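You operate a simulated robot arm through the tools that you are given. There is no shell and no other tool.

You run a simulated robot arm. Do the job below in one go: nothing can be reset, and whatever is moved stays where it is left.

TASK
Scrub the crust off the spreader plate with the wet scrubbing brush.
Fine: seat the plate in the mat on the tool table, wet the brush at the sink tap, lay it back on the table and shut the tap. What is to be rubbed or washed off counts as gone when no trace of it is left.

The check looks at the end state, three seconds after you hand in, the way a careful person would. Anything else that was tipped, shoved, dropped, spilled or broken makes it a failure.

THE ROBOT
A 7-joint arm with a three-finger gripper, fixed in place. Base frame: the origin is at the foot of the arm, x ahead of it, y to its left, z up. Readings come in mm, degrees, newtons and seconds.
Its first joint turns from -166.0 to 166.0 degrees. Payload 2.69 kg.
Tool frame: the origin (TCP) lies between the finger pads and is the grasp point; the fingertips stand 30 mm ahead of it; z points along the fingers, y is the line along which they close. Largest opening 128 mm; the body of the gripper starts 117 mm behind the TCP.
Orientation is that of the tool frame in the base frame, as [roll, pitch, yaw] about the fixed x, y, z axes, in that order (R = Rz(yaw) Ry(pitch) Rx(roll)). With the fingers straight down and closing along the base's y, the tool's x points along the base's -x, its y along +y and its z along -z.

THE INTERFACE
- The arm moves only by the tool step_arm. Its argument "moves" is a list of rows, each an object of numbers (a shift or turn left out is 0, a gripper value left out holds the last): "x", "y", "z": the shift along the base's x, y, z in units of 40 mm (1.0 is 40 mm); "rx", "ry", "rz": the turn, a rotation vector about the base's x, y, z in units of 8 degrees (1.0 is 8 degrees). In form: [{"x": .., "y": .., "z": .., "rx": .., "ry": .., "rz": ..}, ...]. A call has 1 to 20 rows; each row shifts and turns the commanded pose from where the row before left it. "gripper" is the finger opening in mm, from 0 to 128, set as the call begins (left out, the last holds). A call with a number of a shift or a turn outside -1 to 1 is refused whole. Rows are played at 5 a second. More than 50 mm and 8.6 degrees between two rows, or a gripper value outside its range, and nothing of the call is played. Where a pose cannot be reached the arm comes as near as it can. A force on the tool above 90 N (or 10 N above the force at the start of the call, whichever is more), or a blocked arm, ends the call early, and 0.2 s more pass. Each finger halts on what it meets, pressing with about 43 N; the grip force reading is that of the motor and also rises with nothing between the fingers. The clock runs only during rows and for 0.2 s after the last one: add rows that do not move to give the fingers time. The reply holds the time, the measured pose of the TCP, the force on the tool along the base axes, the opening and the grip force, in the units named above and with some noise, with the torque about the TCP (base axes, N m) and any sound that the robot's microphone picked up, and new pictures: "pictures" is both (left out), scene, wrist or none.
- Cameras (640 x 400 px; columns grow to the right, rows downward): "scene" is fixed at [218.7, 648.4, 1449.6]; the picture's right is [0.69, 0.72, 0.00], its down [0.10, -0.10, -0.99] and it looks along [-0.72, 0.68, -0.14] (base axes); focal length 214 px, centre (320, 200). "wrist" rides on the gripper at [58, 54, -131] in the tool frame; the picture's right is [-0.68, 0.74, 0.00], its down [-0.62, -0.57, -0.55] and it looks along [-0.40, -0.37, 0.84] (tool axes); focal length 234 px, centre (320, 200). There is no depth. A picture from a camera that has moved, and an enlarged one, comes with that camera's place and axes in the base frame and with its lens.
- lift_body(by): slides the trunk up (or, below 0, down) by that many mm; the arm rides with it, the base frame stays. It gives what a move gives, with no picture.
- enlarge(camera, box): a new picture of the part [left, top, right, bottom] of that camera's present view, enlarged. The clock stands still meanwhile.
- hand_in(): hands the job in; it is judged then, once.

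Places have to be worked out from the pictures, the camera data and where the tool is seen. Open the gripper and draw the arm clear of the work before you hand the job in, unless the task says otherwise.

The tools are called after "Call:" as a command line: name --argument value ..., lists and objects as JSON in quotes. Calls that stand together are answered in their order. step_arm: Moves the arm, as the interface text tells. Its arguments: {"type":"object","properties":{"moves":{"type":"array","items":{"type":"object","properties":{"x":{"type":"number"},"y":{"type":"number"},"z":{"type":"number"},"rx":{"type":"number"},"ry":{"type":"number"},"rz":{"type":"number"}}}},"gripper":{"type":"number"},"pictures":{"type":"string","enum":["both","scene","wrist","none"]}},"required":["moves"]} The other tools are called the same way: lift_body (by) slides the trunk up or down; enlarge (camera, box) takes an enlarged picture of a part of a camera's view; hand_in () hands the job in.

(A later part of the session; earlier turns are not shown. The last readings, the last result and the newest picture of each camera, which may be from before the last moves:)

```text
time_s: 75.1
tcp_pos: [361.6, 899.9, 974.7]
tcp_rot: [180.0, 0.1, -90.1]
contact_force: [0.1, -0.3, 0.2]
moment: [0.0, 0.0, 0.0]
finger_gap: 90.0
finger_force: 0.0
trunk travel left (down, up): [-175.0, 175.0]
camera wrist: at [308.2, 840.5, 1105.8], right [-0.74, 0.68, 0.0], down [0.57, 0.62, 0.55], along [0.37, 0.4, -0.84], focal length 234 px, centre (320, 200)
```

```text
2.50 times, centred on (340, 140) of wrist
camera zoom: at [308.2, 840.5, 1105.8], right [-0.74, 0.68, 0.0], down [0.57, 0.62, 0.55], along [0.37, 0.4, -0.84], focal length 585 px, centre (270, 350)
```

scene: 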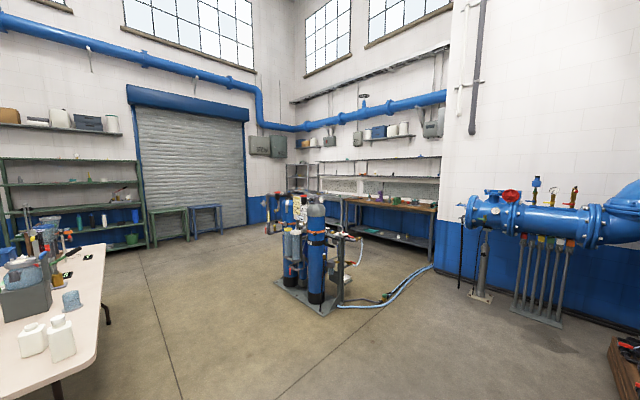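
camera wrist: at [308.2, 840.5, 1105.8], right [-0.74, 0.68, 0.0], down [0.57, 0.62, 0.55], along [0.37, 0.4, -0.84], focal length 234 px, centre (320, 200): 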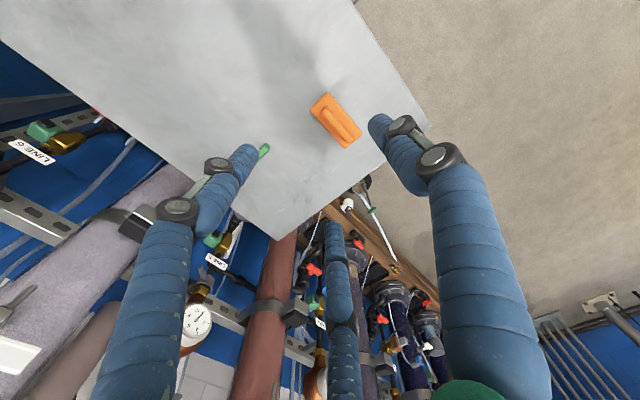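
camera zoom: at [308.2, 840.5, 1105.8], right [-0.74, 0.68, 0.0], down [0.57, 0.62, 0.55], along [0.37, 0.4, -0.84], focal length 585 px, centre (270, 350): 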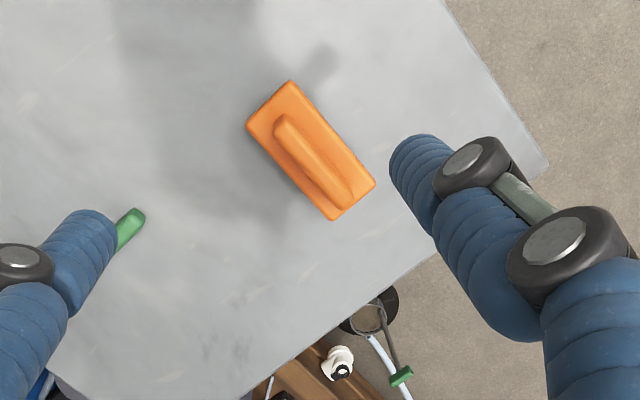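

Brush block ≈ 38×86 mm centred (357,934), grip bar along y at x≈356. I'll lower further and move to y≈915 to check reach and alignment.

Call:
step_arm --moves '[{"y": 0.4, "z": -0.8}, {"z": -0.8}, {"z": -0.8}, {"z": -0.8}, {"z": -0.8}, {}, {}]' --gripper 90 --pictures "wrist"

Call:
enlarge --camera "wrist" --box '[220, 60, 420, 220]'

```text
time_s: 76.7
tcp_pos: [359.0, 915.7, 813.7]
tcp_rot: [179.9, 0.0, -90.0]
contact_force: [0.1, -0.2, 0.6]
moment: [0.0, -0.03, 0.0]
finger_gap: 90.0
finger_force: 0.1
trunk travel left (down, up): [-175.0, 175.0]
camera wrist: at [305.2, 856.6, 945.0], right [-0.74, 0.68, 0.0], down [0.57, 0.62, 0.55], along [0.37, 0.4, -0.84], focal length 234 px, centre (320, 200)
```

wrist: 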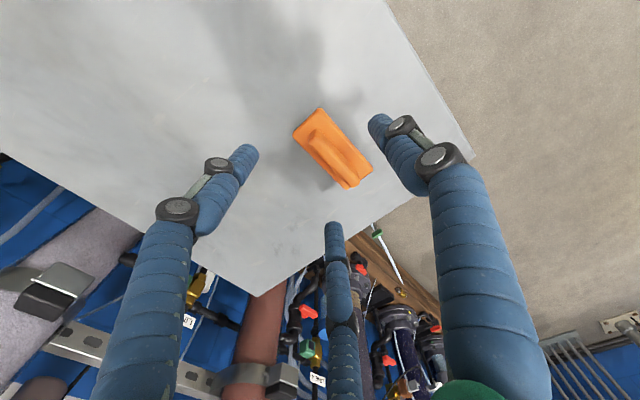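

```text
2.50 times, centred on (320, 140) of wrist
camera zoom: at [305.2, 856.6, 945.0], right [-0.74, 0.68, 0.0], down [0.57, 0.62, 0.55], along [0.37, 0.4, -0.84], focal length 585 px, centre (320, 350)
```

zoom: 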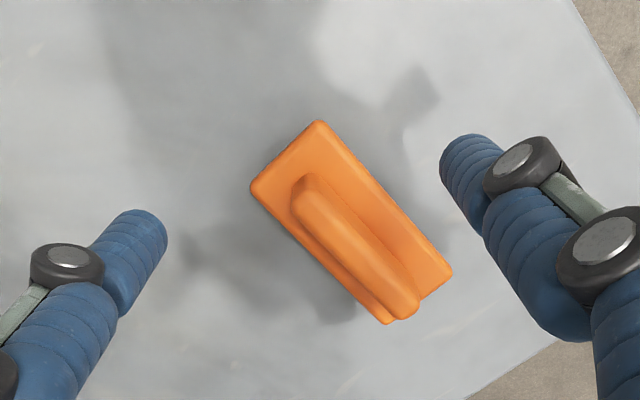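

Reach is fine here. I'll shift to about (362, 925) and lower so the tips sit just above the block on both sides of the grip (TCP z≈752), watching force.

Call:
step_arm --moves '[{"x": 0.075, "y": 0.235, "z": -0.4}, {"z": -0.5}, {"z": -0.4}, {}, {}]' --gripper 90 --pictures "wrist"

Call:
enlarge --camera "wrist" --box '[220, 80, 420, 240]'

```text
time_s: 77.9
tcp_pos: [362.4, 926.8, 764.8]
tcp_rot: [180.0, 0.0, -90.0]
contact_force: [0.1, 0.1, -0.1]
moment: [0.03, 0.01, -0.01]
finger_gap: 90.1
finger_force: 0.0
trunk travel left (down, up): [-175.0, 175.0]
camera wrist: at [308.5, 866.6, 894.9], right [-0.74, 0.68, 0.0], down [0.57, 0.62, 0.55], along [0.37, 0.4, -0.84], focal length 234 px, centre (320, 200)
```

wrist: 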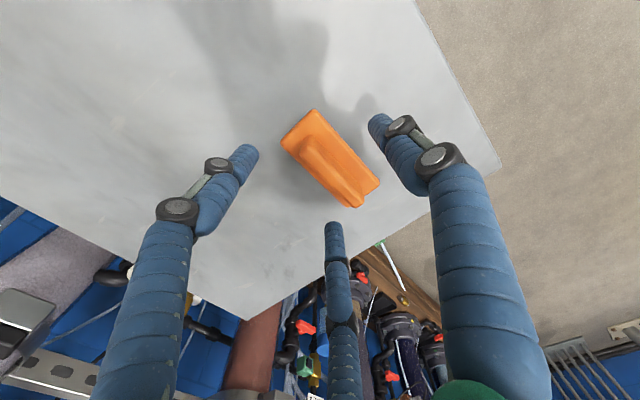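

```text
2.50 times, centred on (320, 160) of wrist
camera zoom: at [308.5, 866.6, 894.9], right [-0.74, 0.68, 0.0], down [0.57, 0.62, 0.55], along [0.37, 0.4, -0.84], focal length 585 px, centre (320, 300)
```

zoom: 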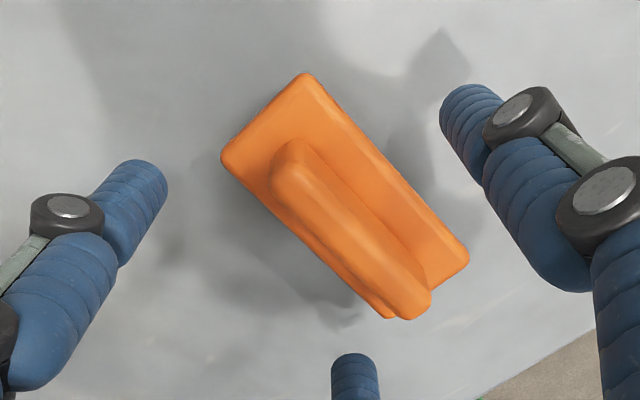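

Alignment looks right: grip bar lies between the thumb-side finger and the other two. I'll lower ~11 mm and check for contact, then close.

Call:
step_arm --moves '[{"z": -0.15}, {"z": -0.12}, {}, {}]' --gripper 90 --pictures "none"

Call:
step_arm --moves '[{}, {}, {}]' --gripper 40 --pictures "wrist"

Call:
enlarge --camera "wrist" --box '[220, 80, 420, 240]'

```text
time_s: 78.9
tcp_pos: [364.4, 926.5, 752.7]
tcp_rot: [180.0, 0.0, -90.0]
contact_force: [0.3, 0.6, 0.1]
moment: [-0.02, -0.01, -0.02]
finger_gap: 89.9
finger_force: 0.1
trunk travel left (down, up): [-175.0, 175.0]
```

```text
time_s: 79.7
tcp_pos: [362.8, 927.6, 751.9]
tcp_rot: [180.0, -0.1, -89.9]
contact_force: [0.1, 0.0, -0.7]
moment: [-0.01, -0.01, 0.0]
finger_gap: 39.8
finger_force: 0.0
trunk travel left (down, up): [-175.0, 175.0]
camera wrist: at [309.3, 867.0, 883.9], right [-0.74, 0.68, 0.0], down [0.57, 0.62, 0.55], along [0.37, 0.4, -0.84], focal length 234 px, centre (320, 200)
```

wrist: 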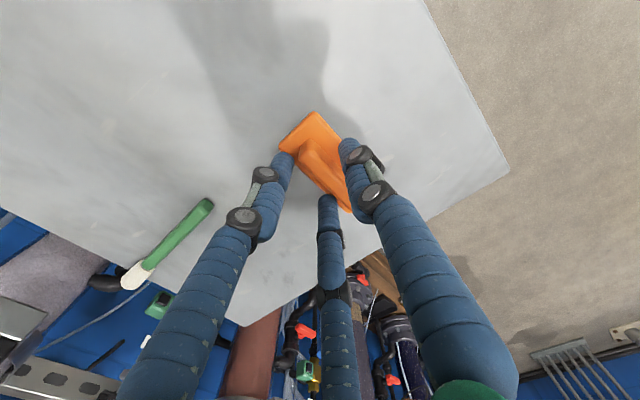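

```text
2.50 times, centred on (320, 160) of wrist
camera zoom: at [309.3, 867.0, 883.9], right [-0.74, 0.68, 0.0], down [0.57, 0.62, 0.55], along [0.37, 0.4, -0.84], focal length 585 px, centre (320, 300)
```

zoom: 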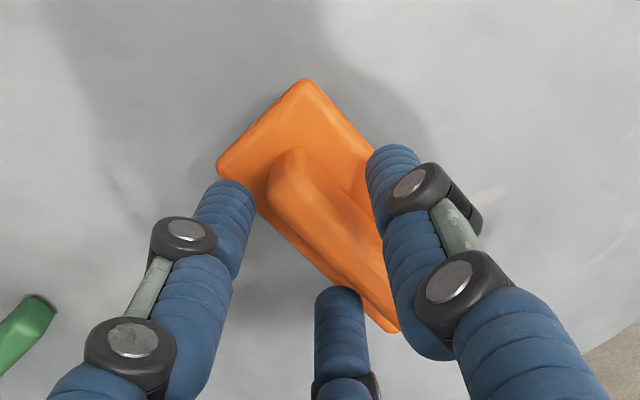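

Clear straddle, no contact yet. Closing fully on the grip bar.

Call:
step_arm --moves '[{}, {}, {}, {}]' --gripper 0 --pictures "wrist"

Call:
enlarge --camera "wrist" --box '[220, 80, 420, 240]'

```text
time_s: 80.7
tcp_pos: [364.2, 926.2, 753.1]
tcp_rot: [180.0, 0.0, -90.0]
contact_force: [-0.6, 0.9, 0.0]
moment: [0.1, 0.04, 0.02]
finger_gap: 21.7
finger_force: 42.9
trunk travel left (down, up): [-175.0, 175.0]
camera wrist: at [309.3, 867.0, 883.9], right [-0.74, 0.68, 0.0], down [0.57, 0.62, 0.55], along [0.37, 0.4, -0.84], focal length 234 px, centre (320, 200)
```

wrist: 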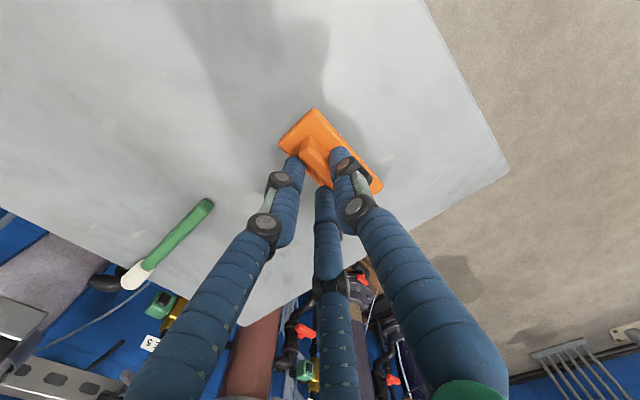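

```text
2.50 times, centred on (320, 160) of wrist
camera zoom: at [309.3, 867.0, 883.9], right [-0.74, 0.68, 0.0], down [0.57, 0.62, 0.55], along [0.37, 0.4, -0.84], focal length 585 px, centre (320, 300)
```

zoom: 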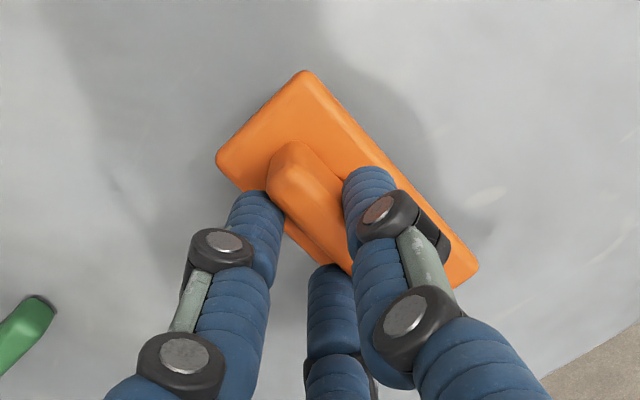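

The brush is gripped (gap 21.7 mm, 43 N) with its block aligned. I'll lift it straight up and check the hold.

Call:
step_arm --moves '[{"z": 0.15}, {"z": 0.4}, {"z": 0.8}, {"z": 0.8}, {"y": -0.3}, {}]' --gripper 0 --pictures "wrist"

Call:
enlarge --camera "wrist" --box '[220, 80, 420, 240]'

```text
time_s: 82.1
tcp_pos: [361.6, 912.7, 838.0]
tcp_rot: [-180.0, 0.0, -89.9]
contact_force: [-0.5, -0.2, -1.8]
moment: [-0.03, 0.0, -0.01]
finger_gap: 22.3
finger_force: 43.0
trunk travel left (down, up): [-175.0, 175.0]
camera wrist: at [308.7, 854.3, 969.3], right [-0.74, 0.68, 0.0], down [0.57, 0.62, 0.55], along [0.37, 0.4, -0.84], focal length 234 px, centre (320, 200)
```

wrist: 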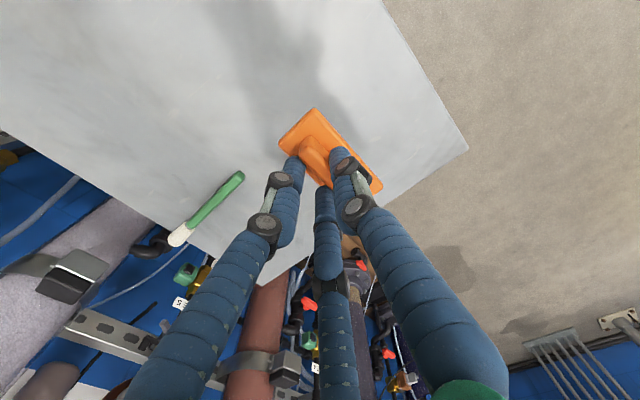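

```text
2.50 times, centred on (320, 160) of wrist
camera zoom: at [308.7, 854.3, 969.3], right [-0.74, 0.68, 0.0], down [0.57, 0.62, 0.55], along [0.37, 0.4, -0.84], focal length 585 px, centre (320, 300)
```

zoom: 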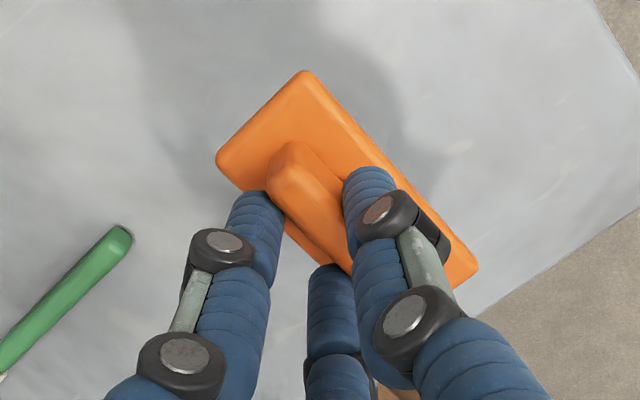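

The brush is held firmly. I'll raise it high and carry it over toward the sink, yawing −41° so its long end will point toward the spout.

Call:
step_arm --moves '[{"z": 0.9}, {"z": 0.9}, {"z": 0.9}, {"z": 0.9}, {"z": 0.9}, {"z": 0.9}, {"z": 0.9}, {"z": 0.9}, {"z": 0.9}, {"z": 0.7}]' --gripper 0 --pictures "none"

Call:
step_arm --moves '[{"x": 0.33, "y": -0.98, "rz": -0.285}, {"x": 0.33, "y": -0.98, "rz": -0.285}, {"x": 0.33, "y": -0.98, "rz": -0.285}, {"x": 0.33, "y": -0.98, "rz": -0.285}, {"x": 0.33, "y": -0.98, "rz": -0.285}, {"x": 0.33, "y": -0.98, "rz": -0.285}, {"x": 0.33, "y": -0.98, "rz": -0.285}, {"x": 0.33, "y": -0.98, "rz": -0.285}, {"x": 0.33, "y": -0.98, "rz": -0.285}, {"x": 0.33, "y": -0.98, "rz": -0.285}, {"x": 0.33, "y": -0.98, "rz": -0.285}, {"x": 0.33, "y": -0.98, "rz": -0.285}, {"x": 0.33, "y": -0.98, "rz": -0.285}, {"x": 0.33, "y": -0.98, "rz": -0.285}, {"x": 0.33, "y": -0.98, "rz": -0.285}, {"x": 0.33, "y": -0.98, "rz": -0.285}, {"x": 0.33, "y": -0.98, "rz": -0.285}, {"x": 0.33, "y": -0.98, "rz": -0.285}, {}]' --gripper 0 --pictures "wrist"

```text
time_s: 84.3
tcp_pos: [363.0, 914.2, 1188.8]
tcp_rot: [-180.0, 0.0, -90.1]
contact_force: [0.0, -0.7, -0.6]
moment: [0.04, -0.02, -0.03]
finger_gap: 22.1
finger_force: 43.2
trunk travel left (down, up): [-175.0, 175.0]
```

```text
time_s: 88.3
tcp_pos: [601.3, 209.1, 1190.4]
tcp_rot: [-180.0, 0.0, -131.2]
contact_force: [-0.5, -0.1, -2.2]
moment: [0.08, 0.0, 0.02]
finger_gap: 21.9
finger_force: 42.5
trunk travel left (down, up): [-175.0, 175.0]
camera wrist: at [521.5, 199.6, 1321.4], right [-0.11, 0.99, 0.0], down [0.83, 0.09, 0.55], along [0.55, 0.06, -0.84], focal length 234 px, centre (320, 200)
```

wrist: 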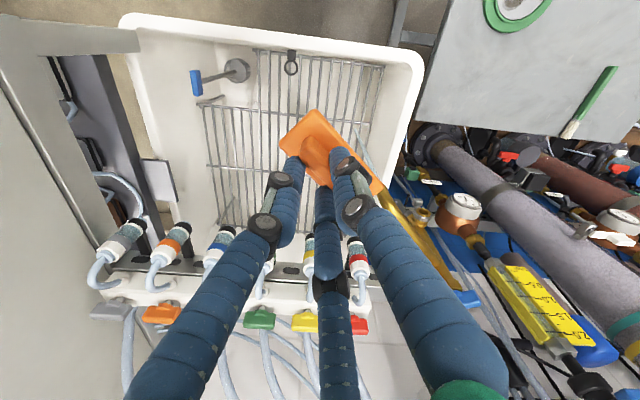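

The sink with the running stream is visible below; the spout tip is right at the brush's far end in the picture (px≈(377,193)), as predicted. Zooming to check the stream and spout.

Call:
enlarge --camera "wrist" --box '[260, 60, 480, 310]'

```text
1.60 times, centred on (370, 185) of wrist
camera zoom: at [521.5, 199.6, 1321.4], right [-0.11, 0.99, 0.0], down [0.83, 0.09, 0.55], along [0.55, 0.06, -0.84], focal length 375 px, centre (240, 224)
```

zoom: 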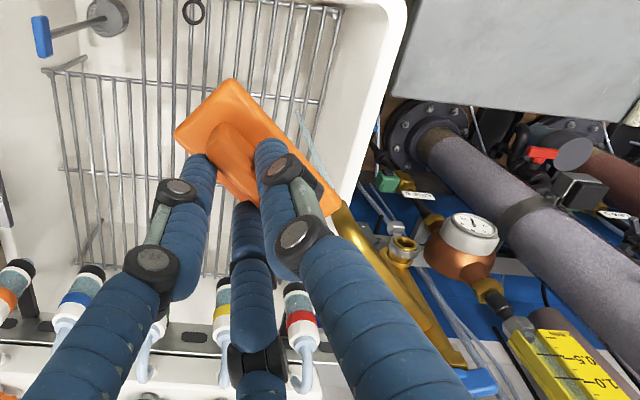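

The sink rim is at z≈867 and the spout tip ≈1009, so there's room. I'll move to (640,240) – short of the spout – and descend so the brush is just below outlet level, then look.

Call:
step_arm --moves '[{"x": 0.48, "y": 0.39}, {"x": 0.48, "y": 0.39}, {"z": -0.8}, {"z": -0.8}, {"z": -0.8}, {"z": -0.8}, {"z": -0.65}, {}, {}]' --gripper 0 --pictures "wrist"

Call:
enlarge --camera "wrist" --box '[260, 80, 480, 260]'

```text
time_s: 90.3
tcp_pos: [639.3, 242.6, 1038.3]
tcp_rot: [180.0, 0.1, -131.2]
contact_force: [-0.3, -0.1, -0.8]
moment: [0.0, 0.01, 0.0]
finger_gap: 22.1
finger_force: 43.3
trunk travel left (down, up): [-175.0, 175.0]
camera wrist: at [559.8, 232.2, 1168.9], right [-0.11, 0.99, 0.0], down [0.83, 0.09, 0.55], along [0.55, 0.06, -0.84], focal length 234 px, centre (320, 200)
```

wrist: 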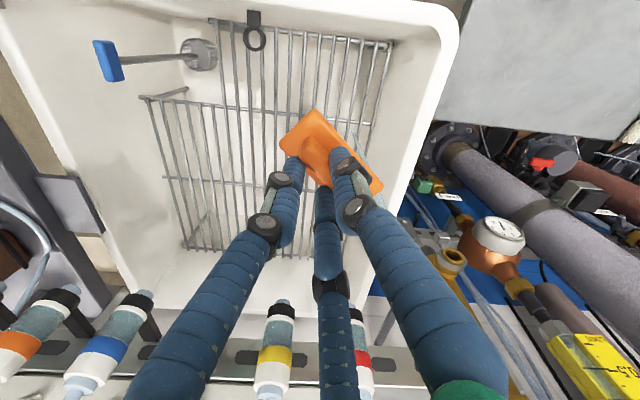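

```text
2.22 times, centred on (370, 170) of wrist
camera zoom: at [559.8, 232.2, 1168.9], right [-0.11, 0.99, 0.0], down [0.83, 0.09, 0.55], along [0.55, 0.06, -0.84], focal length 520 px, centre (209, 267)
```

zoom: 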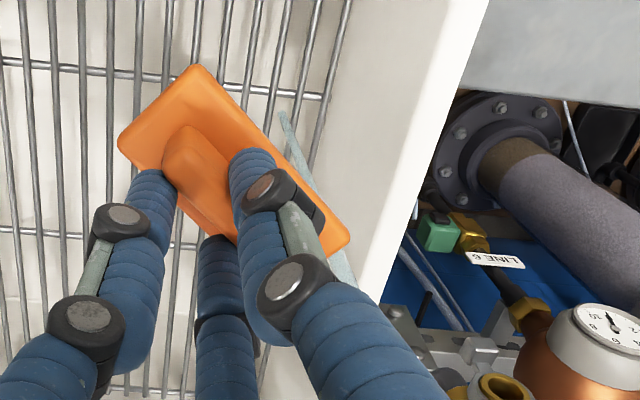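

The thumb hides the spout. I'll shift 70 mm in −y so the spout and stream show clear of the hand, and measure them.

Call:
step_arm --moves '[{"y": -0.9}, {"y": -0.9}, {}, {}]' --gripper 0 --pictures "wrist"

Call:
enlarge --camera "wrist" --box '[300, 80, 560, 300]'

```text
time_s: 91.3
tcp_pos: [640.6, 168.4, 1036.8]
tcp_rot: [180.0, 0.0, -131.0]
contact_force: [0.4, -0.7, -1.4]
moment: [-0.03, -0.01, 0.0]
finger_gap: 21.9
finger_force: 43.1
trunk travel left (down, up): [-175.0, 175.0]
camera wrist: at [560.5, 158.8, 1167.9], right [-0.11, 0.99, 0.0], down [0.83, 0.09, 0.55], along [0.55, 0.06, -0.84], focal length 234 px, centre (320, 200)
```

wrist: 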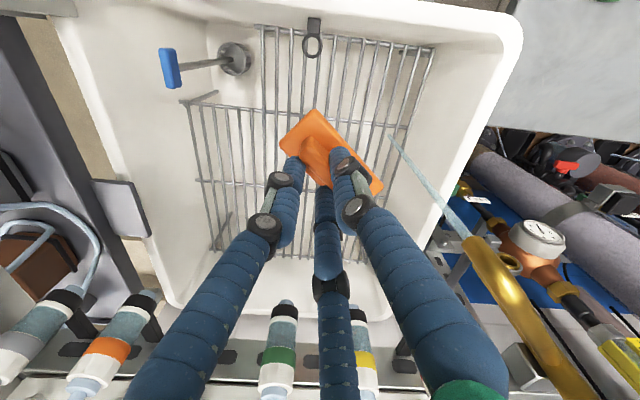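

```text
1.82 times, centred on (430, 190) of wrist
camera zoom: at [560.5, 158.8, 1167.9], right [-0.11, 0.99, 0.0], down [0.83, 0.09, 0.55], along [0.55, 0.06, -0.84], focal length 426 px, centre (120, 218)
```

zoom: 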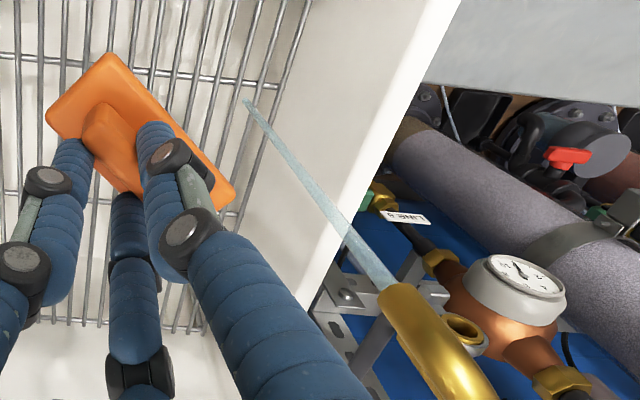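

Now clearly measured: the stream falls vertically at ≈(697,315), outlet z≈1000. The grip bar's end sits ~20 mm above the block, so I'll go in lower (TCP z≈1005), approaching along the brush's axis to (673,278).

Call:
step_arm --moves '[{"z": -0.8}, {"y": 0.9}, {"y": 0.9}, {}, {}]' --gripper 0 --pictures "none"

Call:
step_arm --moves '[{"x": 0.2, "y": 0.22}, {"x": 0.2, "y": 0.22}, {"x": 0.2, "y": 0.22}, {}, {}]' --gripper 0 --pictures "wrist"

Call:
enlarge --camera "wrist" --box '[260, 80, 480, 260]'

```text
time_s: 92.5
tcp_pos: [638.9, 238.7, 1002.9]
tcp_rot: [-180.0, 0.0, -131.1]
contact_force: [-1.2, 0.4, -1.5]
moment: [0.0, 0.01, -0.02]
finger_gap: 22.2
finger_force: 43.0
trunk travel left (down, up): [-175.0, 175.0]
```

```text
time_s: 93.7
tcp_pos: [664.2, 265.9, 1003.3]
tcp_rot: [-180.0, 0.0, -131.1]
contact_force: [0.0, 0.6, -1.7]
moment: [0.02, -0.04, 0.03]
finger_gap: 22.0
finger_force: 43.1
trunk travel left (down, up): [-175.0, 175.0]
camera wrist: at [585.1, 256.5, 1134.2], right [-0.11, 0.99, 0.0], down [0.83, 0.09, 0.55], along [0.55, 0.06, -0.84], focal length 234 px, centre (320, 200)
```

wrist: 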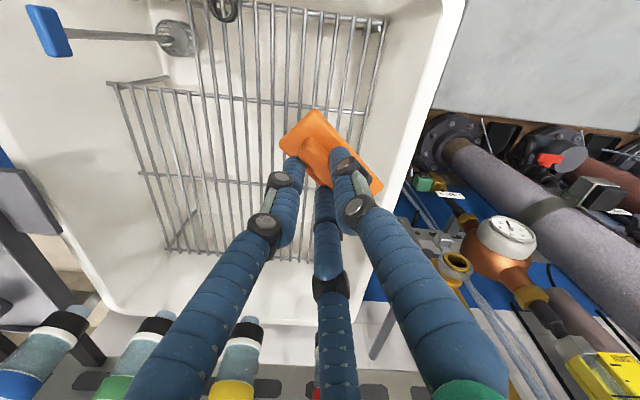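

```text
2.22 times, centred on (370, 170) of wrist
camera zoom: at [585.1, 256.5, 1134.2], right [-0.11, 0.99, 0.0], down [0.83, 0.09, 0.55], along [0.55, 0.06, -0.84], focal length 520 px, centre (209, 267)
```

zoom: 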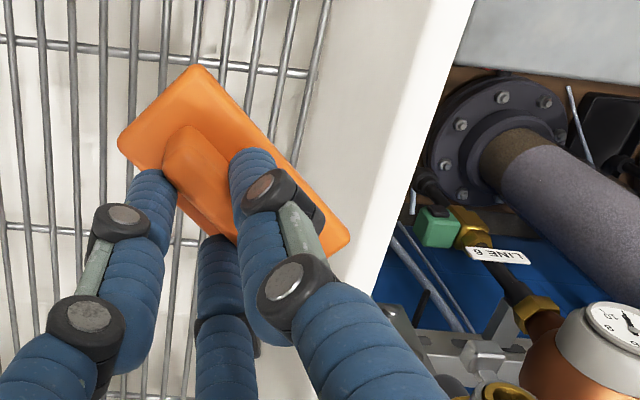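

The stream below the brush has vanished, so the brush end is now catching the water. I'll move 6 mm further in and hold there a few seconds.

Call:
step_arm --moves '[{"x": 0.1, "y": 0.115}, {}, {}, {}, {}, {}, {}, {}, {}, {}, {}, {}, {}, {}]' --gripper 0 --pictures "wrist"

Call:
enlarge --camera "wrist" --box '[260, 80, 420, 220]'

```text
time_s: 96.7
tcp_pos: [667.7, 271.5, 1002.9]
tcp_rot: [180.0, 0.0, -131.2]
contact_force: [-0.3, 0.7, -0.3]
moment: [0.01, 0.01, -0.03]
finger_gap: 22.4
finger_force: 42.9
trunk travel left (down, up): [-175.0, 175.0]
camera wrist: at [588.2, 261.6, 1134.7], right [-0.11, 0.99, 0.0], down [0.83, 0.09, 0.55], along [0.55, 0.06, -0.84], focal length 234 px, centre (320, 200)
```

wrist: 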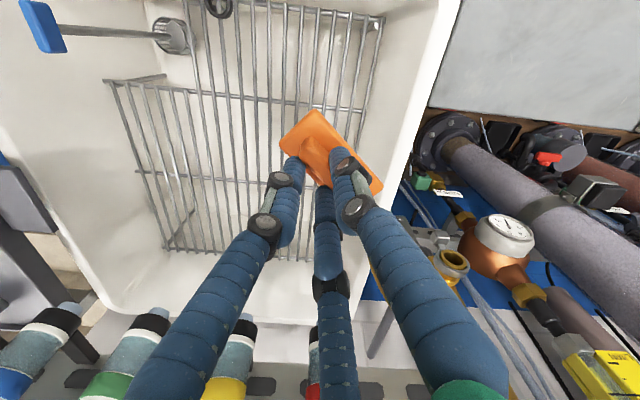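

```text
2.86 times, centred on (340, 150) of wrist
camera zoom: at [588.2, 261.6, 1134.7], right [-0.11, 0.99, 0.0], down [0.83, 0.09, 0.55], along [0.55, 0.06, -0.84], focal length 669 px, centre (263, 343)
```

zoom: 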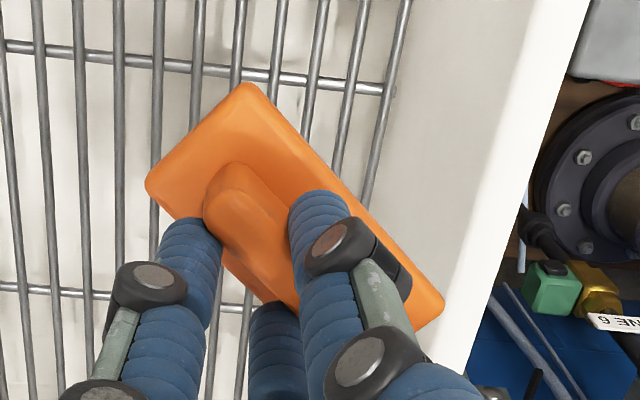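

The stream is only grazing the brush's tip by my numbers; I'll move 8 mm further in so the water runs well onto the brush head, and dwell.

Call:
step_arm --moves '[{"x": 0.07, "y": 0.08}, {"x": 0.07, "y": 0.08}, {}, {}, {}, {}, {}, {}, {}, {}, {}, {}, {}, {}]' --gripper 0 --pictures "wrist"

Call:
enlarge --camera "wrist" --box '[260, 80, 420, 220]'

```text
time_s: 99.7
tcp_pos: [673.6, 276.2, 1003.0]
tcp_rot: [180.0, 0.0, -131.1]
contact_force: [-0.3, 0.2, -1.4]
moment: [0.04, -0.01, 0.01]
finger_gap: 22.2
finger_force: 43.4
trunk travel left (down, up): [-175.0, 175.0]
camera wrist: at [592.7, 267.2, 1134.3], right [-0.11, 0.99, 0.0], down [0.83, 0.09, 0.55], along [0.55, 0.06, -0.84], focal length 234 px, centre (320, 200)
```

wrist: 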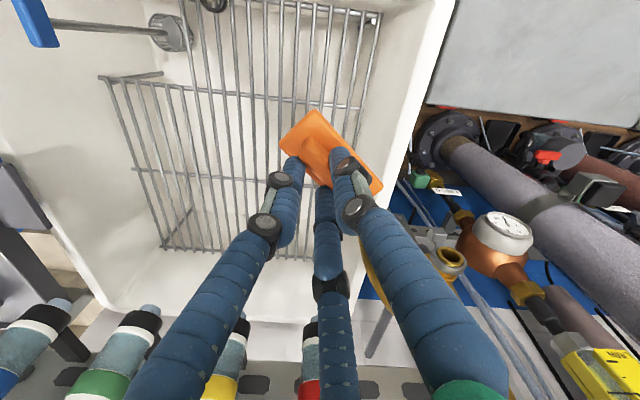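

```text
2.86 times, centred on (340, 150) of wrist
camera zoom: at [592.7, 267.2, 1134.3], right [-0.11, 0.99, 0.0], down [0.83, 0.09, 0.55], along [0.55, 0.06, -0.84], focal length 669 px, centre (263, 343)
```

zoom: 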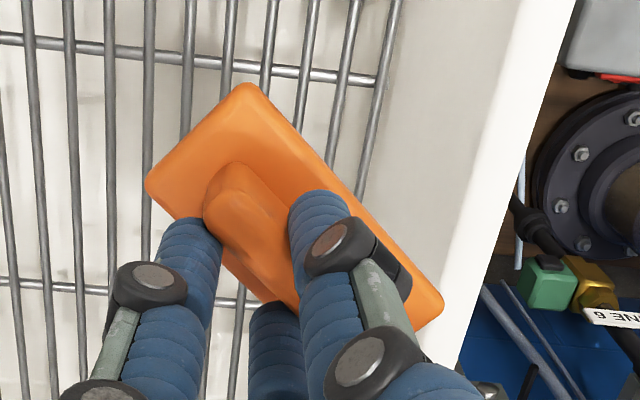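

The brush end has been under the stream for ~6 s. I'll back straight out from under the spout, rise, and carry the brush (same yaw) to above the plate.

Call:
step_arm --moves '[{"x": -0.33, "y": -0.38}, {"x": -0.33, "y": -0.38}, {"x": -0.33, "y": -0.38}, {"z": 0.8}, {"z": 0.8}, {"x": -0.63, "y": 0.88}, {"x": -0.63, "y": 0.88}, {"x": -0.63, "y": 0.88}, {"x": -0.63, "y": 0.88}, {"x": -0.63, "y": 0.88}, {"x": -0.63, "y": 0.88}, {"x": -0.63, "y": 0.88}, {"x": -0.63, "y": 0.88}, {"x": -0.63, "y": 0.88}, {"x": -0.63, "y": 0.88}, {}]' --gripper 0 --pictures "wrist"

```text
time_s: 103.1
tcp_pos: [379.1, 585.2, 1066.0]
tcp_rot: [-180.0, 0.0, -131.1]
contact_force: [-0.2, -0.3, -1.0]
moment: [-0.02, -0.03, 0.02]
finger_gap: 22.1
finger_force: 42.8
trunk travel left (down, up): [-175.0, 175.0]
camera wrist: at [301.0, 574.8, 1197.7], right [-0.11, 0.99, 0.0], down [0.83, 0.09, 0.55], along [0.55, 0.06, -0.84], focal length 234 px, centre (320, 200)
```

wrist: 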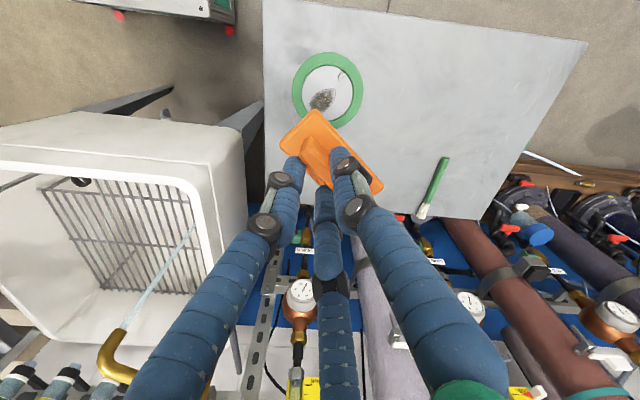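

The plate and crust are visible just past the brush. Zooming to confirm the lug and crust placement relative to the brush.

Call:
enlarge --camera "wrist" --box '[270, 40, 390, 140]'

```text
4.00 times, centred on (330, 90) of wrist
camera zoom: at [301.0, 574.8, 1197.7], right [-0.11, 0.99, 0.0], down [0.83, 0.09, 0.55], along [0.55, 0.06, -0.84], focal length 937 px, centre (280, 640)
```

zoom: 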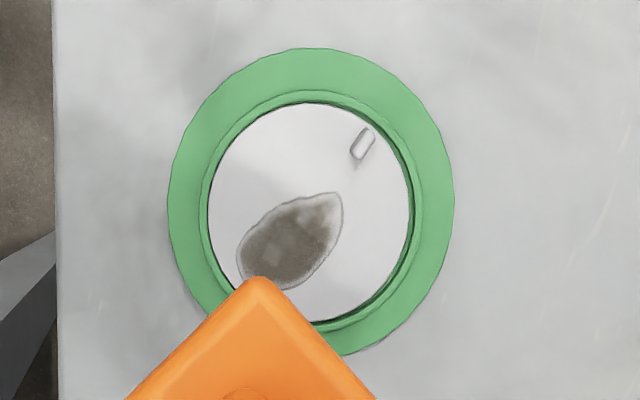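

The crust spans roughly x −9…+37, y −36…+16 mm about the plate centre (380,598), with the lug at (−32,+26). Laying the brush's long axis along x keeps it off the lug and inside the ridge, so I'll yaw −49° and descend to just above the plate.

Call:
step_arm --moves '[{"rz": -0.875}, {"rz": -0.875}, {"rz": -0.875}, {"rz": -0.875}, {"rz": -0.875}, {"rz": -0.875}, {"rz": -0.875, "x": -0.23, "y": -0.02}, {"z": -0.9}, {"z": -0.9}, {"z": -0.9}, {"z": -0.9}, {"z": -0.9}, {"z": -0.9}, {"z": -0.9}, {}, {}]' --gripper 0 --pictures "wrist"

Call:
enlarge --camera "wrist" --box '[220, 60, 420, 240]'

```text
time_s: 106.5
tcp_pos: [372.1, 583.2, 814.1]
tcp_rot: [180.0, 0.0, 179.9]
contact_force: [0.7, 0.5, -1.3]
moment: [0.02, 0.0, -0.04]
finger_gap: 22.1
finger_force: 42.4
trunk travel left (down, up): [-175.0, 175.0]
camera wrist: at [312.2, 635.4, 945.6], right [0.68, 0.74, 0.0], down [0.62, -0.57, 0.55], along [0.4, -0.37, -0.84], focal length 234 px, centre (320, 200)
```

wrist: 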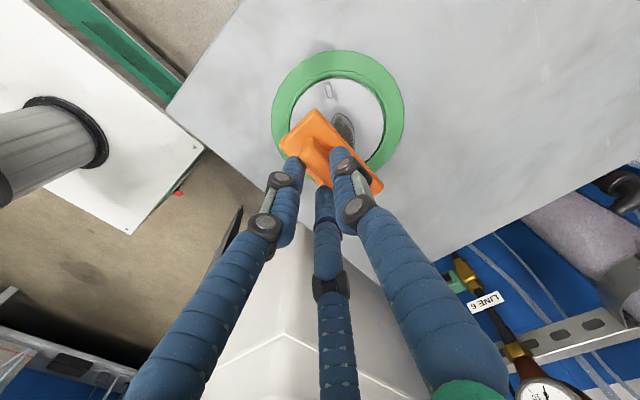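

```text
2.22 times, centred on (320, 150) of wrist
camera zoom: at [312.2, 635.4, 945.6], right [0.68, 0.74, 0.0], down [0.62, -0.57, 0.55], along [0.4, -0.37, -0.84], focal length 520 px, centre (320, 311)
```

zoom: 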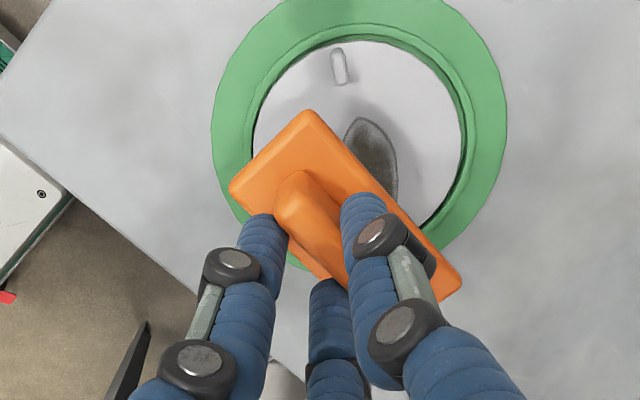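

I'll lower toward contact in small steps, watching the force.

Call:
step_arm --moves '[{"x": -0.05, "y": 0.02, "z": -0.5}, {"z": -0.5}, {}, {}]' --gripper 0 --pictures "none"

Call:
step_arm --moves '[{"z": -0.075}, {"z": -0.05}, {}]' --gripper 0 --pictures "none"

Call:
step_arm --moves '[{"z": -0.05}, {}]' --gripper 0 --pictures "wrist"

Call:
enlarge --camera "wrist" --box '[220, 60, 420, 240]'

```text
time_s: 107.5
tcp_pos: [368.6, 582.0, 775.8]
tcp_rot: [-179.9, -0.1, 179.9]
contact_force: [-0.5, -0.6, -1.2]
moment: [0.0, 0.01, 0.01]
finger_gap: 22.2
finger_force: 42.9
trunk travel left (down, up): [-175.0, 175.0]
```

```text
time_s: 108.3
tcp_pos: [370.1, 583.0, 770.6]
tcp_rot: [179.9, -0.1, 179.9]
contact_force: [-0.4, -0.1, -1.0]
moment: [0.0, 0.04, 0.0]
finger_gap: 22.3
finger_force: 42.9
trunk travel left (down, up): [-175.0, 175.0]
```

```text
time_s: 108.9
tcp_pos: [369.0, 583.2, 768.6]
tcp_rot: [180.0, 0.0, 179.9]
contact_force: [0.2, 0.2, -0.8]
moment: [0.0, 0.01, -0.01]
finger_gap: 22.1
finger_force: 42.8
trunk travel left (down, up): [-175.0, 175.0]
camera wrist: at [311.5, 635.7, 900.0], right [0.68, 0.74, 0.0], down [0.62, -0.57, 0.55], along [0.4, -0.37, -0.84], focal length 234 px, centre (320, 200)
```

wrist: 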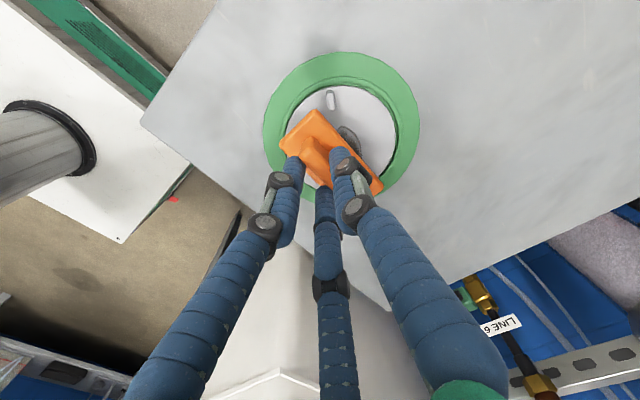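

```text
2.22 times, centred on (320, 150) of wrist
camera zoom: at [311.5, 635.7, 900.0], right [0.68, 0.74, 0.0], down [0.62, -0.57, 0.55], along [0.4, -0.37, -0.84], focal length 520 px, centre (320, 311)
```

zoom: 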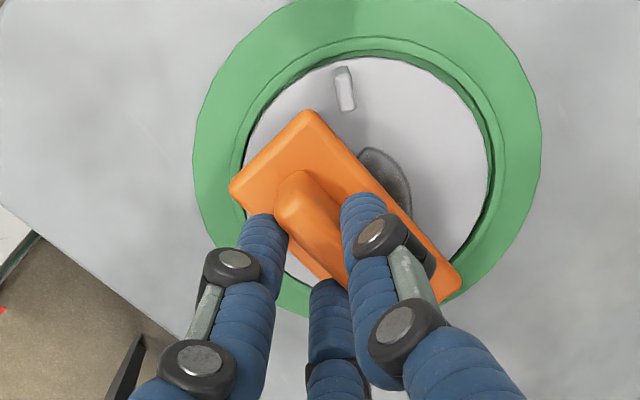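

Close above the plate, inside the ridge. Continuing down 1–2 mm at a time until contact.

Call:
step_arm --moves '[{"z": -0.05}, {}]' --gripper 0 --pictures "none"

Call:
step_arm --moves '[{"z": -0.05}, {}]' --gripper 0 --pictures "none"

Call:
step_arm --moves '[{"z": -0.05}, {}]' --gripper 0 --pictures "none"

```text
time_s: 109.5
tcp_pos: [369.9, 584.5, 768.8]
tcp_rot: [179.9, 0.1, 179.9]
contact_force: [0.8, -3.6, 17.5]
moment: [0.02, -0.41, -0.1]
finger_gap: 22.4
finger_force: 43.3
trunk travel left (down, up): [-175.0, 175.0]
```

```text
time_s: 110.1
tcp_pos: [370.2, 584.2, 767.0]
tcp_rot: [179.8, 0.1, 180.0]
contact_force: [2.3, -2.8, 35.5]
moment: [0.18, -0.51, -0.09]
finger_gap: 22.3
finger_force: 43.4
trunk travel left (down, up): [-175.0, 175.0]
```

```text
time_s: 110.7
tcp_pos: [370.5, 584.2, 766.4]
tcp_rot: [179.7, 0.2, -179.9]
contact_force: [-4.2, -1.7, 60.6]
moment: [0.3, 0.06, 0.0]
finger_gap: 22.4
finger_force: 42.8
trunk travel left (down, up): [-175.0, 175.0]
```

Contact at TCP z≈768, centred under the brush. I'll ease to a light press and make a first set of short strokes, then lift to inspect the effect.

Call:
step_arm --moves '[{"z": 0.04}, {"x": 0.12}, {"x": -0.12}, {"x": -0.12}, {"x": 0.12}, {"x": 0.12}, {"x": -0.12}, {"x": -0.12}, {"x": 0.12}, {"x": 0.12}, {"x": -0.12}, {"x": -0.12}, {"x": 0.12}]' --gripper 0 --pictures "wrist"

Call:
enlarge --camera "wrist" --box '[220, 60, 420, 240]'

```text
time_s: 113.5
tcp_pos: [368.2, 582.3, 763.4]
tcp_rot: [179.9, 0.0, -179.9]
contact_force: [-16.0, 3.2, 38.8]
moment: [0.47, 0.36, 0.34]
finger_gap: 22.0
finger_force: 43.1
trunk travel left (down, up): [-175.0, 175.0]
camera wrist: at [309.0, 634.9, 894.6], right [0.68, 0.74, 0.0], down [0.62, -0.57, 0.55], along [0.4, -0.37, -0.84], focal length 234 px, centre (320, 200)
```

wrist: 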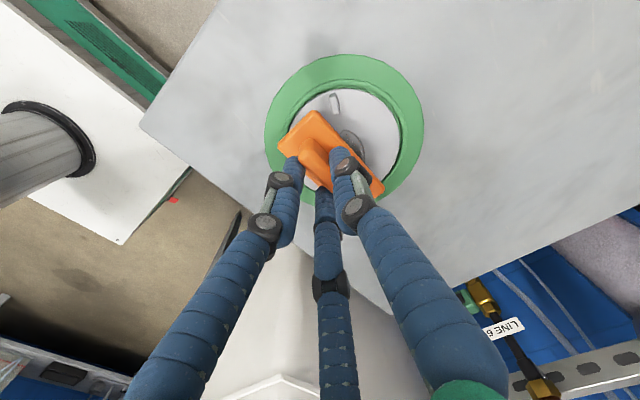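

```text
2.22 times, centred on (320, 150) of wrist
camera zoom: at [309.0, 634.9, 894.6], right [0.68, 0.74, 0.0], down [0.62, -0.57, 0.55], along [0.4, -0.37, -0.84], focal length 520 px, centre (320, 311)
```

zoom: 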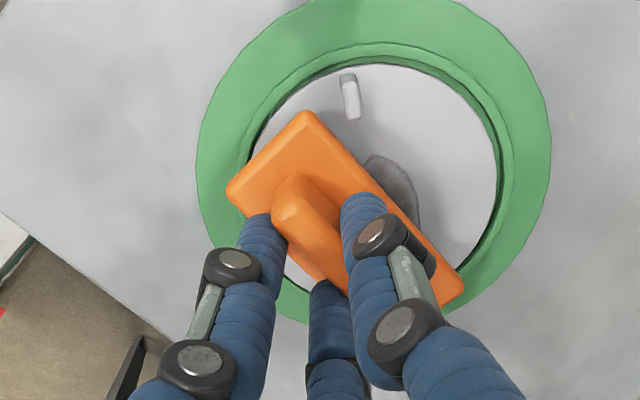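

It settled to z≈763.4, i.e. onto the plate inside the recess. I'll lift and shift aside to inspect whether the crust is coming off.

Call:
step_arm --moves '[{"z": 0.5}, {"z": 0.8}, {"z": 0.8}, {"x": 0.8, "y": -0.8}, {"x": 0.8, "y": -0.8}, {}]' --gripper 0 --pictures "wrist"

Call:
enlarge --camera "wrist" --box '[240, 0, 400, 120]'

```text
time_s: 114.9
tcp_pos: [430.4, 517.4, 846.4]
tcp_rot: [-180.0, 0.0, 179.8]
contact_force: [1.9, 0.0, -0.2]
moment: [0.08, 0.06, 0.0]
finger_gap: 22.2
finger_force: 42.7
trunk travel left (down, up): [-175.0, 175.0]
camera wrist: at [371.3, 569.6, 977.6], right [0.68, 0.74, 0.0], down [0.62, -0.57, 0.55], along [0.4, -0.37, -0.84], focal length 234 px, centre (320, 200)
```

wrist: 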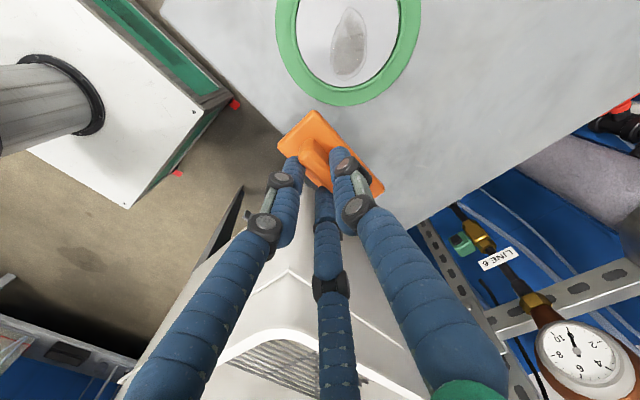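

```text
3.33 times, centred on (320, 60) of wrist
camera zoom: at [371.3, 569.6, 977.6], right [0.68, 0.74, 0.0], down [0.62, -0.57, 0.55], along [0.4, -0.37, -0.84], focal length 781 px, centre (320, 667)
```

zoom: 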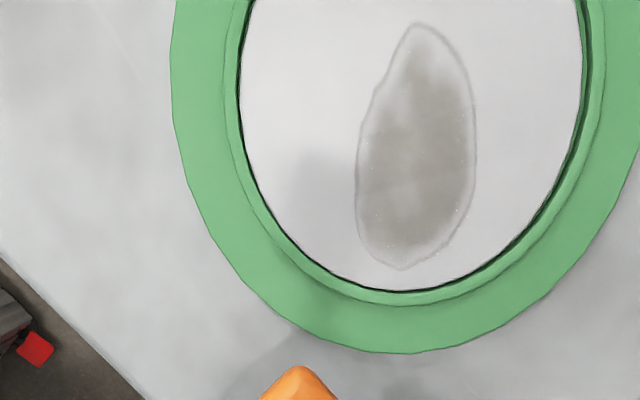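

The crust has clearly faded – the wet brush works. I'll go back and continue with more strokes sweeping over the whole patch.

Call:
step_arm --moves '[{"x": -0.755, "y": 0.825}, {"x": -0.755, "y": 0.825}, {"z": -0.8}, {"z": -0.8}, {"z": -0.35}, {"z": -0.08}, {"x": 0.1}, {"x": -0.1}, {"x": -0.1}, {"x": 0.1}, {}]' --gripper 0 --pictures "none"

```text
time_s: 117.3
tcp_pos: [372.6, 584.8, 766.2]
tcp_rot: [-179.9, -0.1, 179.9]
contact_force: [0.3, 0.6, -0.7]
moment: [0.01, 0.02, 0.03]
finger_gap: 21.8
finger_force: 43.5
trunk travel left (down, up): [-175.0, 175.0]
```

No load yet at z≈766; I'll press down 2.5 mm and stroke in x with small y sweeps.

Call:
step_arm --moves '[{"z": -0.04}, {"z": -0.025}, {"x": 0.1}, {"x": -0.1}, {"x": -0.1}, {"x": 0.1}, {}]' --gripper 0 --pictures "none"

Call:
step_arm --moves '[{"x": 0.1}, {"x": -0.1}, {"x": -0.1}, {"x": 0.1}, {"x": 0.1, "y": 0.03}, {"x": -0.1, "y": 0.03}, {"x": -0.1, "y": 0.03}, {"x": 0.1}, {"x": 0.1, "y": -0.03}, {"x": -0.1, "y": -0.03}, {"x": -0.1, "y": -0.03}, {"x": 0.1, "y": -0.03}, {"x": 0.1, "y": -0.03}, {"x": -0.1, "y": -0.03}, {"x": -0.1}, {"x": 0.1}, {"x": 0.1, "y": 0.03}, {"x": -0.1, "y": 0.03}, {"x": -0.1, "y": 0.03}, {"x": 0.1}]' --gripper 0 --pictures "none"

```text
time_s: 118.9
tcp_pos: [372.9, 586.3, 765.7]
tcp_rot: [180.0, 0.0, 179.9]
contact_force: [-0.1, -0.5, -0.1]
moment: [-0.02, 0.0, 0.03]
finger_gap: 22.0
finger_force: 43.2
trunk travel left (down, up): [-175.0, 175.0]
```

```text
time_s: 123.1
tcp_pos: [372.9, 585.0, 764.6]
tcp_rot: [-179.9, 0.0, 180.0]
contact_force: [-0.3, -0.1, -0.1]
moment: [0.0, 0.0, -0.01]
finger_gap: 22.3
finger_force: 43.2
trunk travel left (down, up): [-175.0, 175.0]
```

Still no contact force, so I need to go a bit lower. Stepping down until I read ~10–20 N.

Call:
step_arm --moves '[{"z": -0.05}, {}]' --gripper 0 --pictures "none"

Call:
step_arm --moves '[{"z": -0.04}, {}]' --gripper 0 --pictures "none"

Call:
step_arm --moves '[{"z": -0.025}, {}]' --gripper 0 --pictures "none"

```text
time_s: 123.7
tcp_pos: [372.3, 585.5, 763.7]
tcp_rot: [179.9, 0.1, 179.9]
contact_force: [0.1, -3.9, 17.3]
moment: [0.02, 0.05, -0.01]
finger_gap: 21.8
finger_force: 42.5
trunk travel left (down, up): [-175.0, 175.0]
```

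```text
time_s: 124.3
tcp_pos: [372.4, 586.1, 763.0]
tcp_rot: [180.0, 0.1, 179.8]
contact_force: [-3.1, -4.0, 33.9]
moment: [0.07, 0.16, 0.03]
finger_gap: 22.1
finger_force: 42.9
trunk travel left (down, up): [-175.0, 175.0]
```

```text
time_s: 124.9
tcp_pos: [372.2, 585.9, 762.6]
tcp_rot: [179.8, 0.2, 179.8]
contact_force: [-4.3, -4.4, 56.8]
moment: [0.17, 0.35, 0.01]
finger_gap: 21.9
finger_force: 42.8
trunk travel left (down, up): [-175.0, 175.0]
```

Now in firm contact. I'll ease slightly and do a long series of strokes across the patch.

Call:
step_arm --moves '[{"z": 0.02}, {"x": 0.1}, {"x": -0.12}, {"x": -0.12}, {"x": 0.12}, {"x": 0.12, "y": -0.04}, {"x": -0.12, "y": -0.04}, {"x": -0.12, "y": -0.04}, {"x": 0.12, "y": -0.04}, {"x": 0.12, "y": -0.04}, {"x": -0.12, "y": -0.04}, {"x": -0.12}, {"x": 0.12}, {"x": 0.12, "y": 0.04}, {"x": -0.12, "y": 0.04}, {"x": -0.12, "y": 0.04}, {"x": 0.12, "y": 0.04}, {"x": 0.12, "y": 0.04}, {"x": -0.12, "y": 0.04}, {"x": -0.1}]' --gripper 0 --pictures "none"

Call:
step_arm --moves '[{"x": 0.12}, {"x": 0.12}, {"x": -0.12}, {"x": -0.12}, {"x": 0.12, "y": -0.05}, {"x": 0.12, "y": -0.05}, {"x": -0.12, "y": -0.05}, {"x": -0.12, "y": -0.05}, {"x": 0.12, "y": -0.05}, {"x": 0.12}, {"x": -0.12}, {"x": -0.12, "y": 0.05}, {"x": 0.12, "y": 0.05}, {"x": 0.12, "y": 0.05}, {"x": -0.12, "y": 0.05}, {"x": -0.12, "y": 0.05}, {"x": 0.12}, {"x": 0.12}, {"x": -0.12}, {"x": -0.12}]' --gripper 0 --pictures "none"

Call:
step_arm --moves '[{"z": 0.5}, {"z": 0.8}, {"z": 0.8}, {"x": 0.8, "y": -0.8}, {"x": 0.8, "y": -0.8}, {}]' --gripper 0 --pictures "wrist"

Call:
enlarge --camera "wrist" --box '[240, 0, 400, 120]'

```text
time_s: 129.1
tcp_pos: [366.8, 587.3, 761.4]
tcp_rot: [-179.9, -0.1, 180.0]
contact_force: [-0.8, 0.5, 2.1]
moment: [0.06, 0.16, 0.0]
finger_gap: 21.8
finger_force: 42.6
trunk travel left (down, up): [-175.0, 175.0]
```

```text
time_s: 133.3
tcp_pos: [368.9, 586.1, 761.3]
tcp_rot: [-180.0, 0.1, -179.9]
contact_force: [-0.7, -0.2, -1.0]
moment: [0.0, -0.02, -0.01]
finger_gap: 21.8
finger_force: 43.2
trunk travel left (down, up): [-175.0, 175.0]
```

```text
time_s: 134.7
tcp_pos: [434.1, 522.4, 842.6]
tcp_rot: [-180.0, 0.0, 179.9]
contact_force: [0.5, -0.2, -0.8]
moment: [0.04, 0.05, -0.01]
finger_gap: 22.0
finger_force: 43.5
trunk travel left (down, up): [-175.0, 175.0]
camera wrist: at [374.6, 575.5, 973.5], right [0.68, 0.74, 0.0], down [0.62, -0.57, 0.55], along [0.4, -0.37, -0.84], focal length 234 px, centre (320, 200)
```

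wrist: 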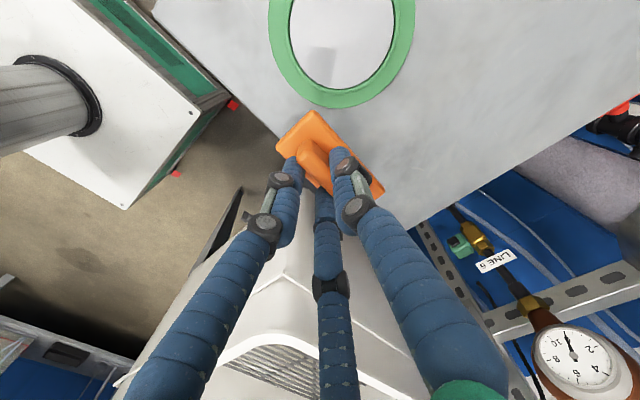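

```text
3.33 times, centred on (320, 60) of wrist
camera zoom: at [374.6, 575.5, 973.5], right [0.68, 0.74, 0.0], down [0.62, -0.57, 0.55], along [0.4, -0.37, -0.84], focal length 781 px, centre (320, 667)
```

zoom: 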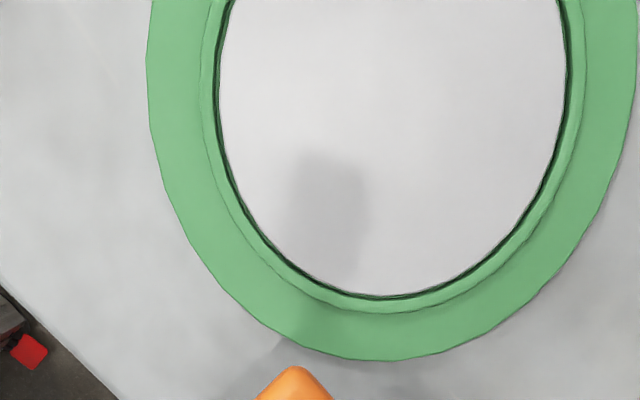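

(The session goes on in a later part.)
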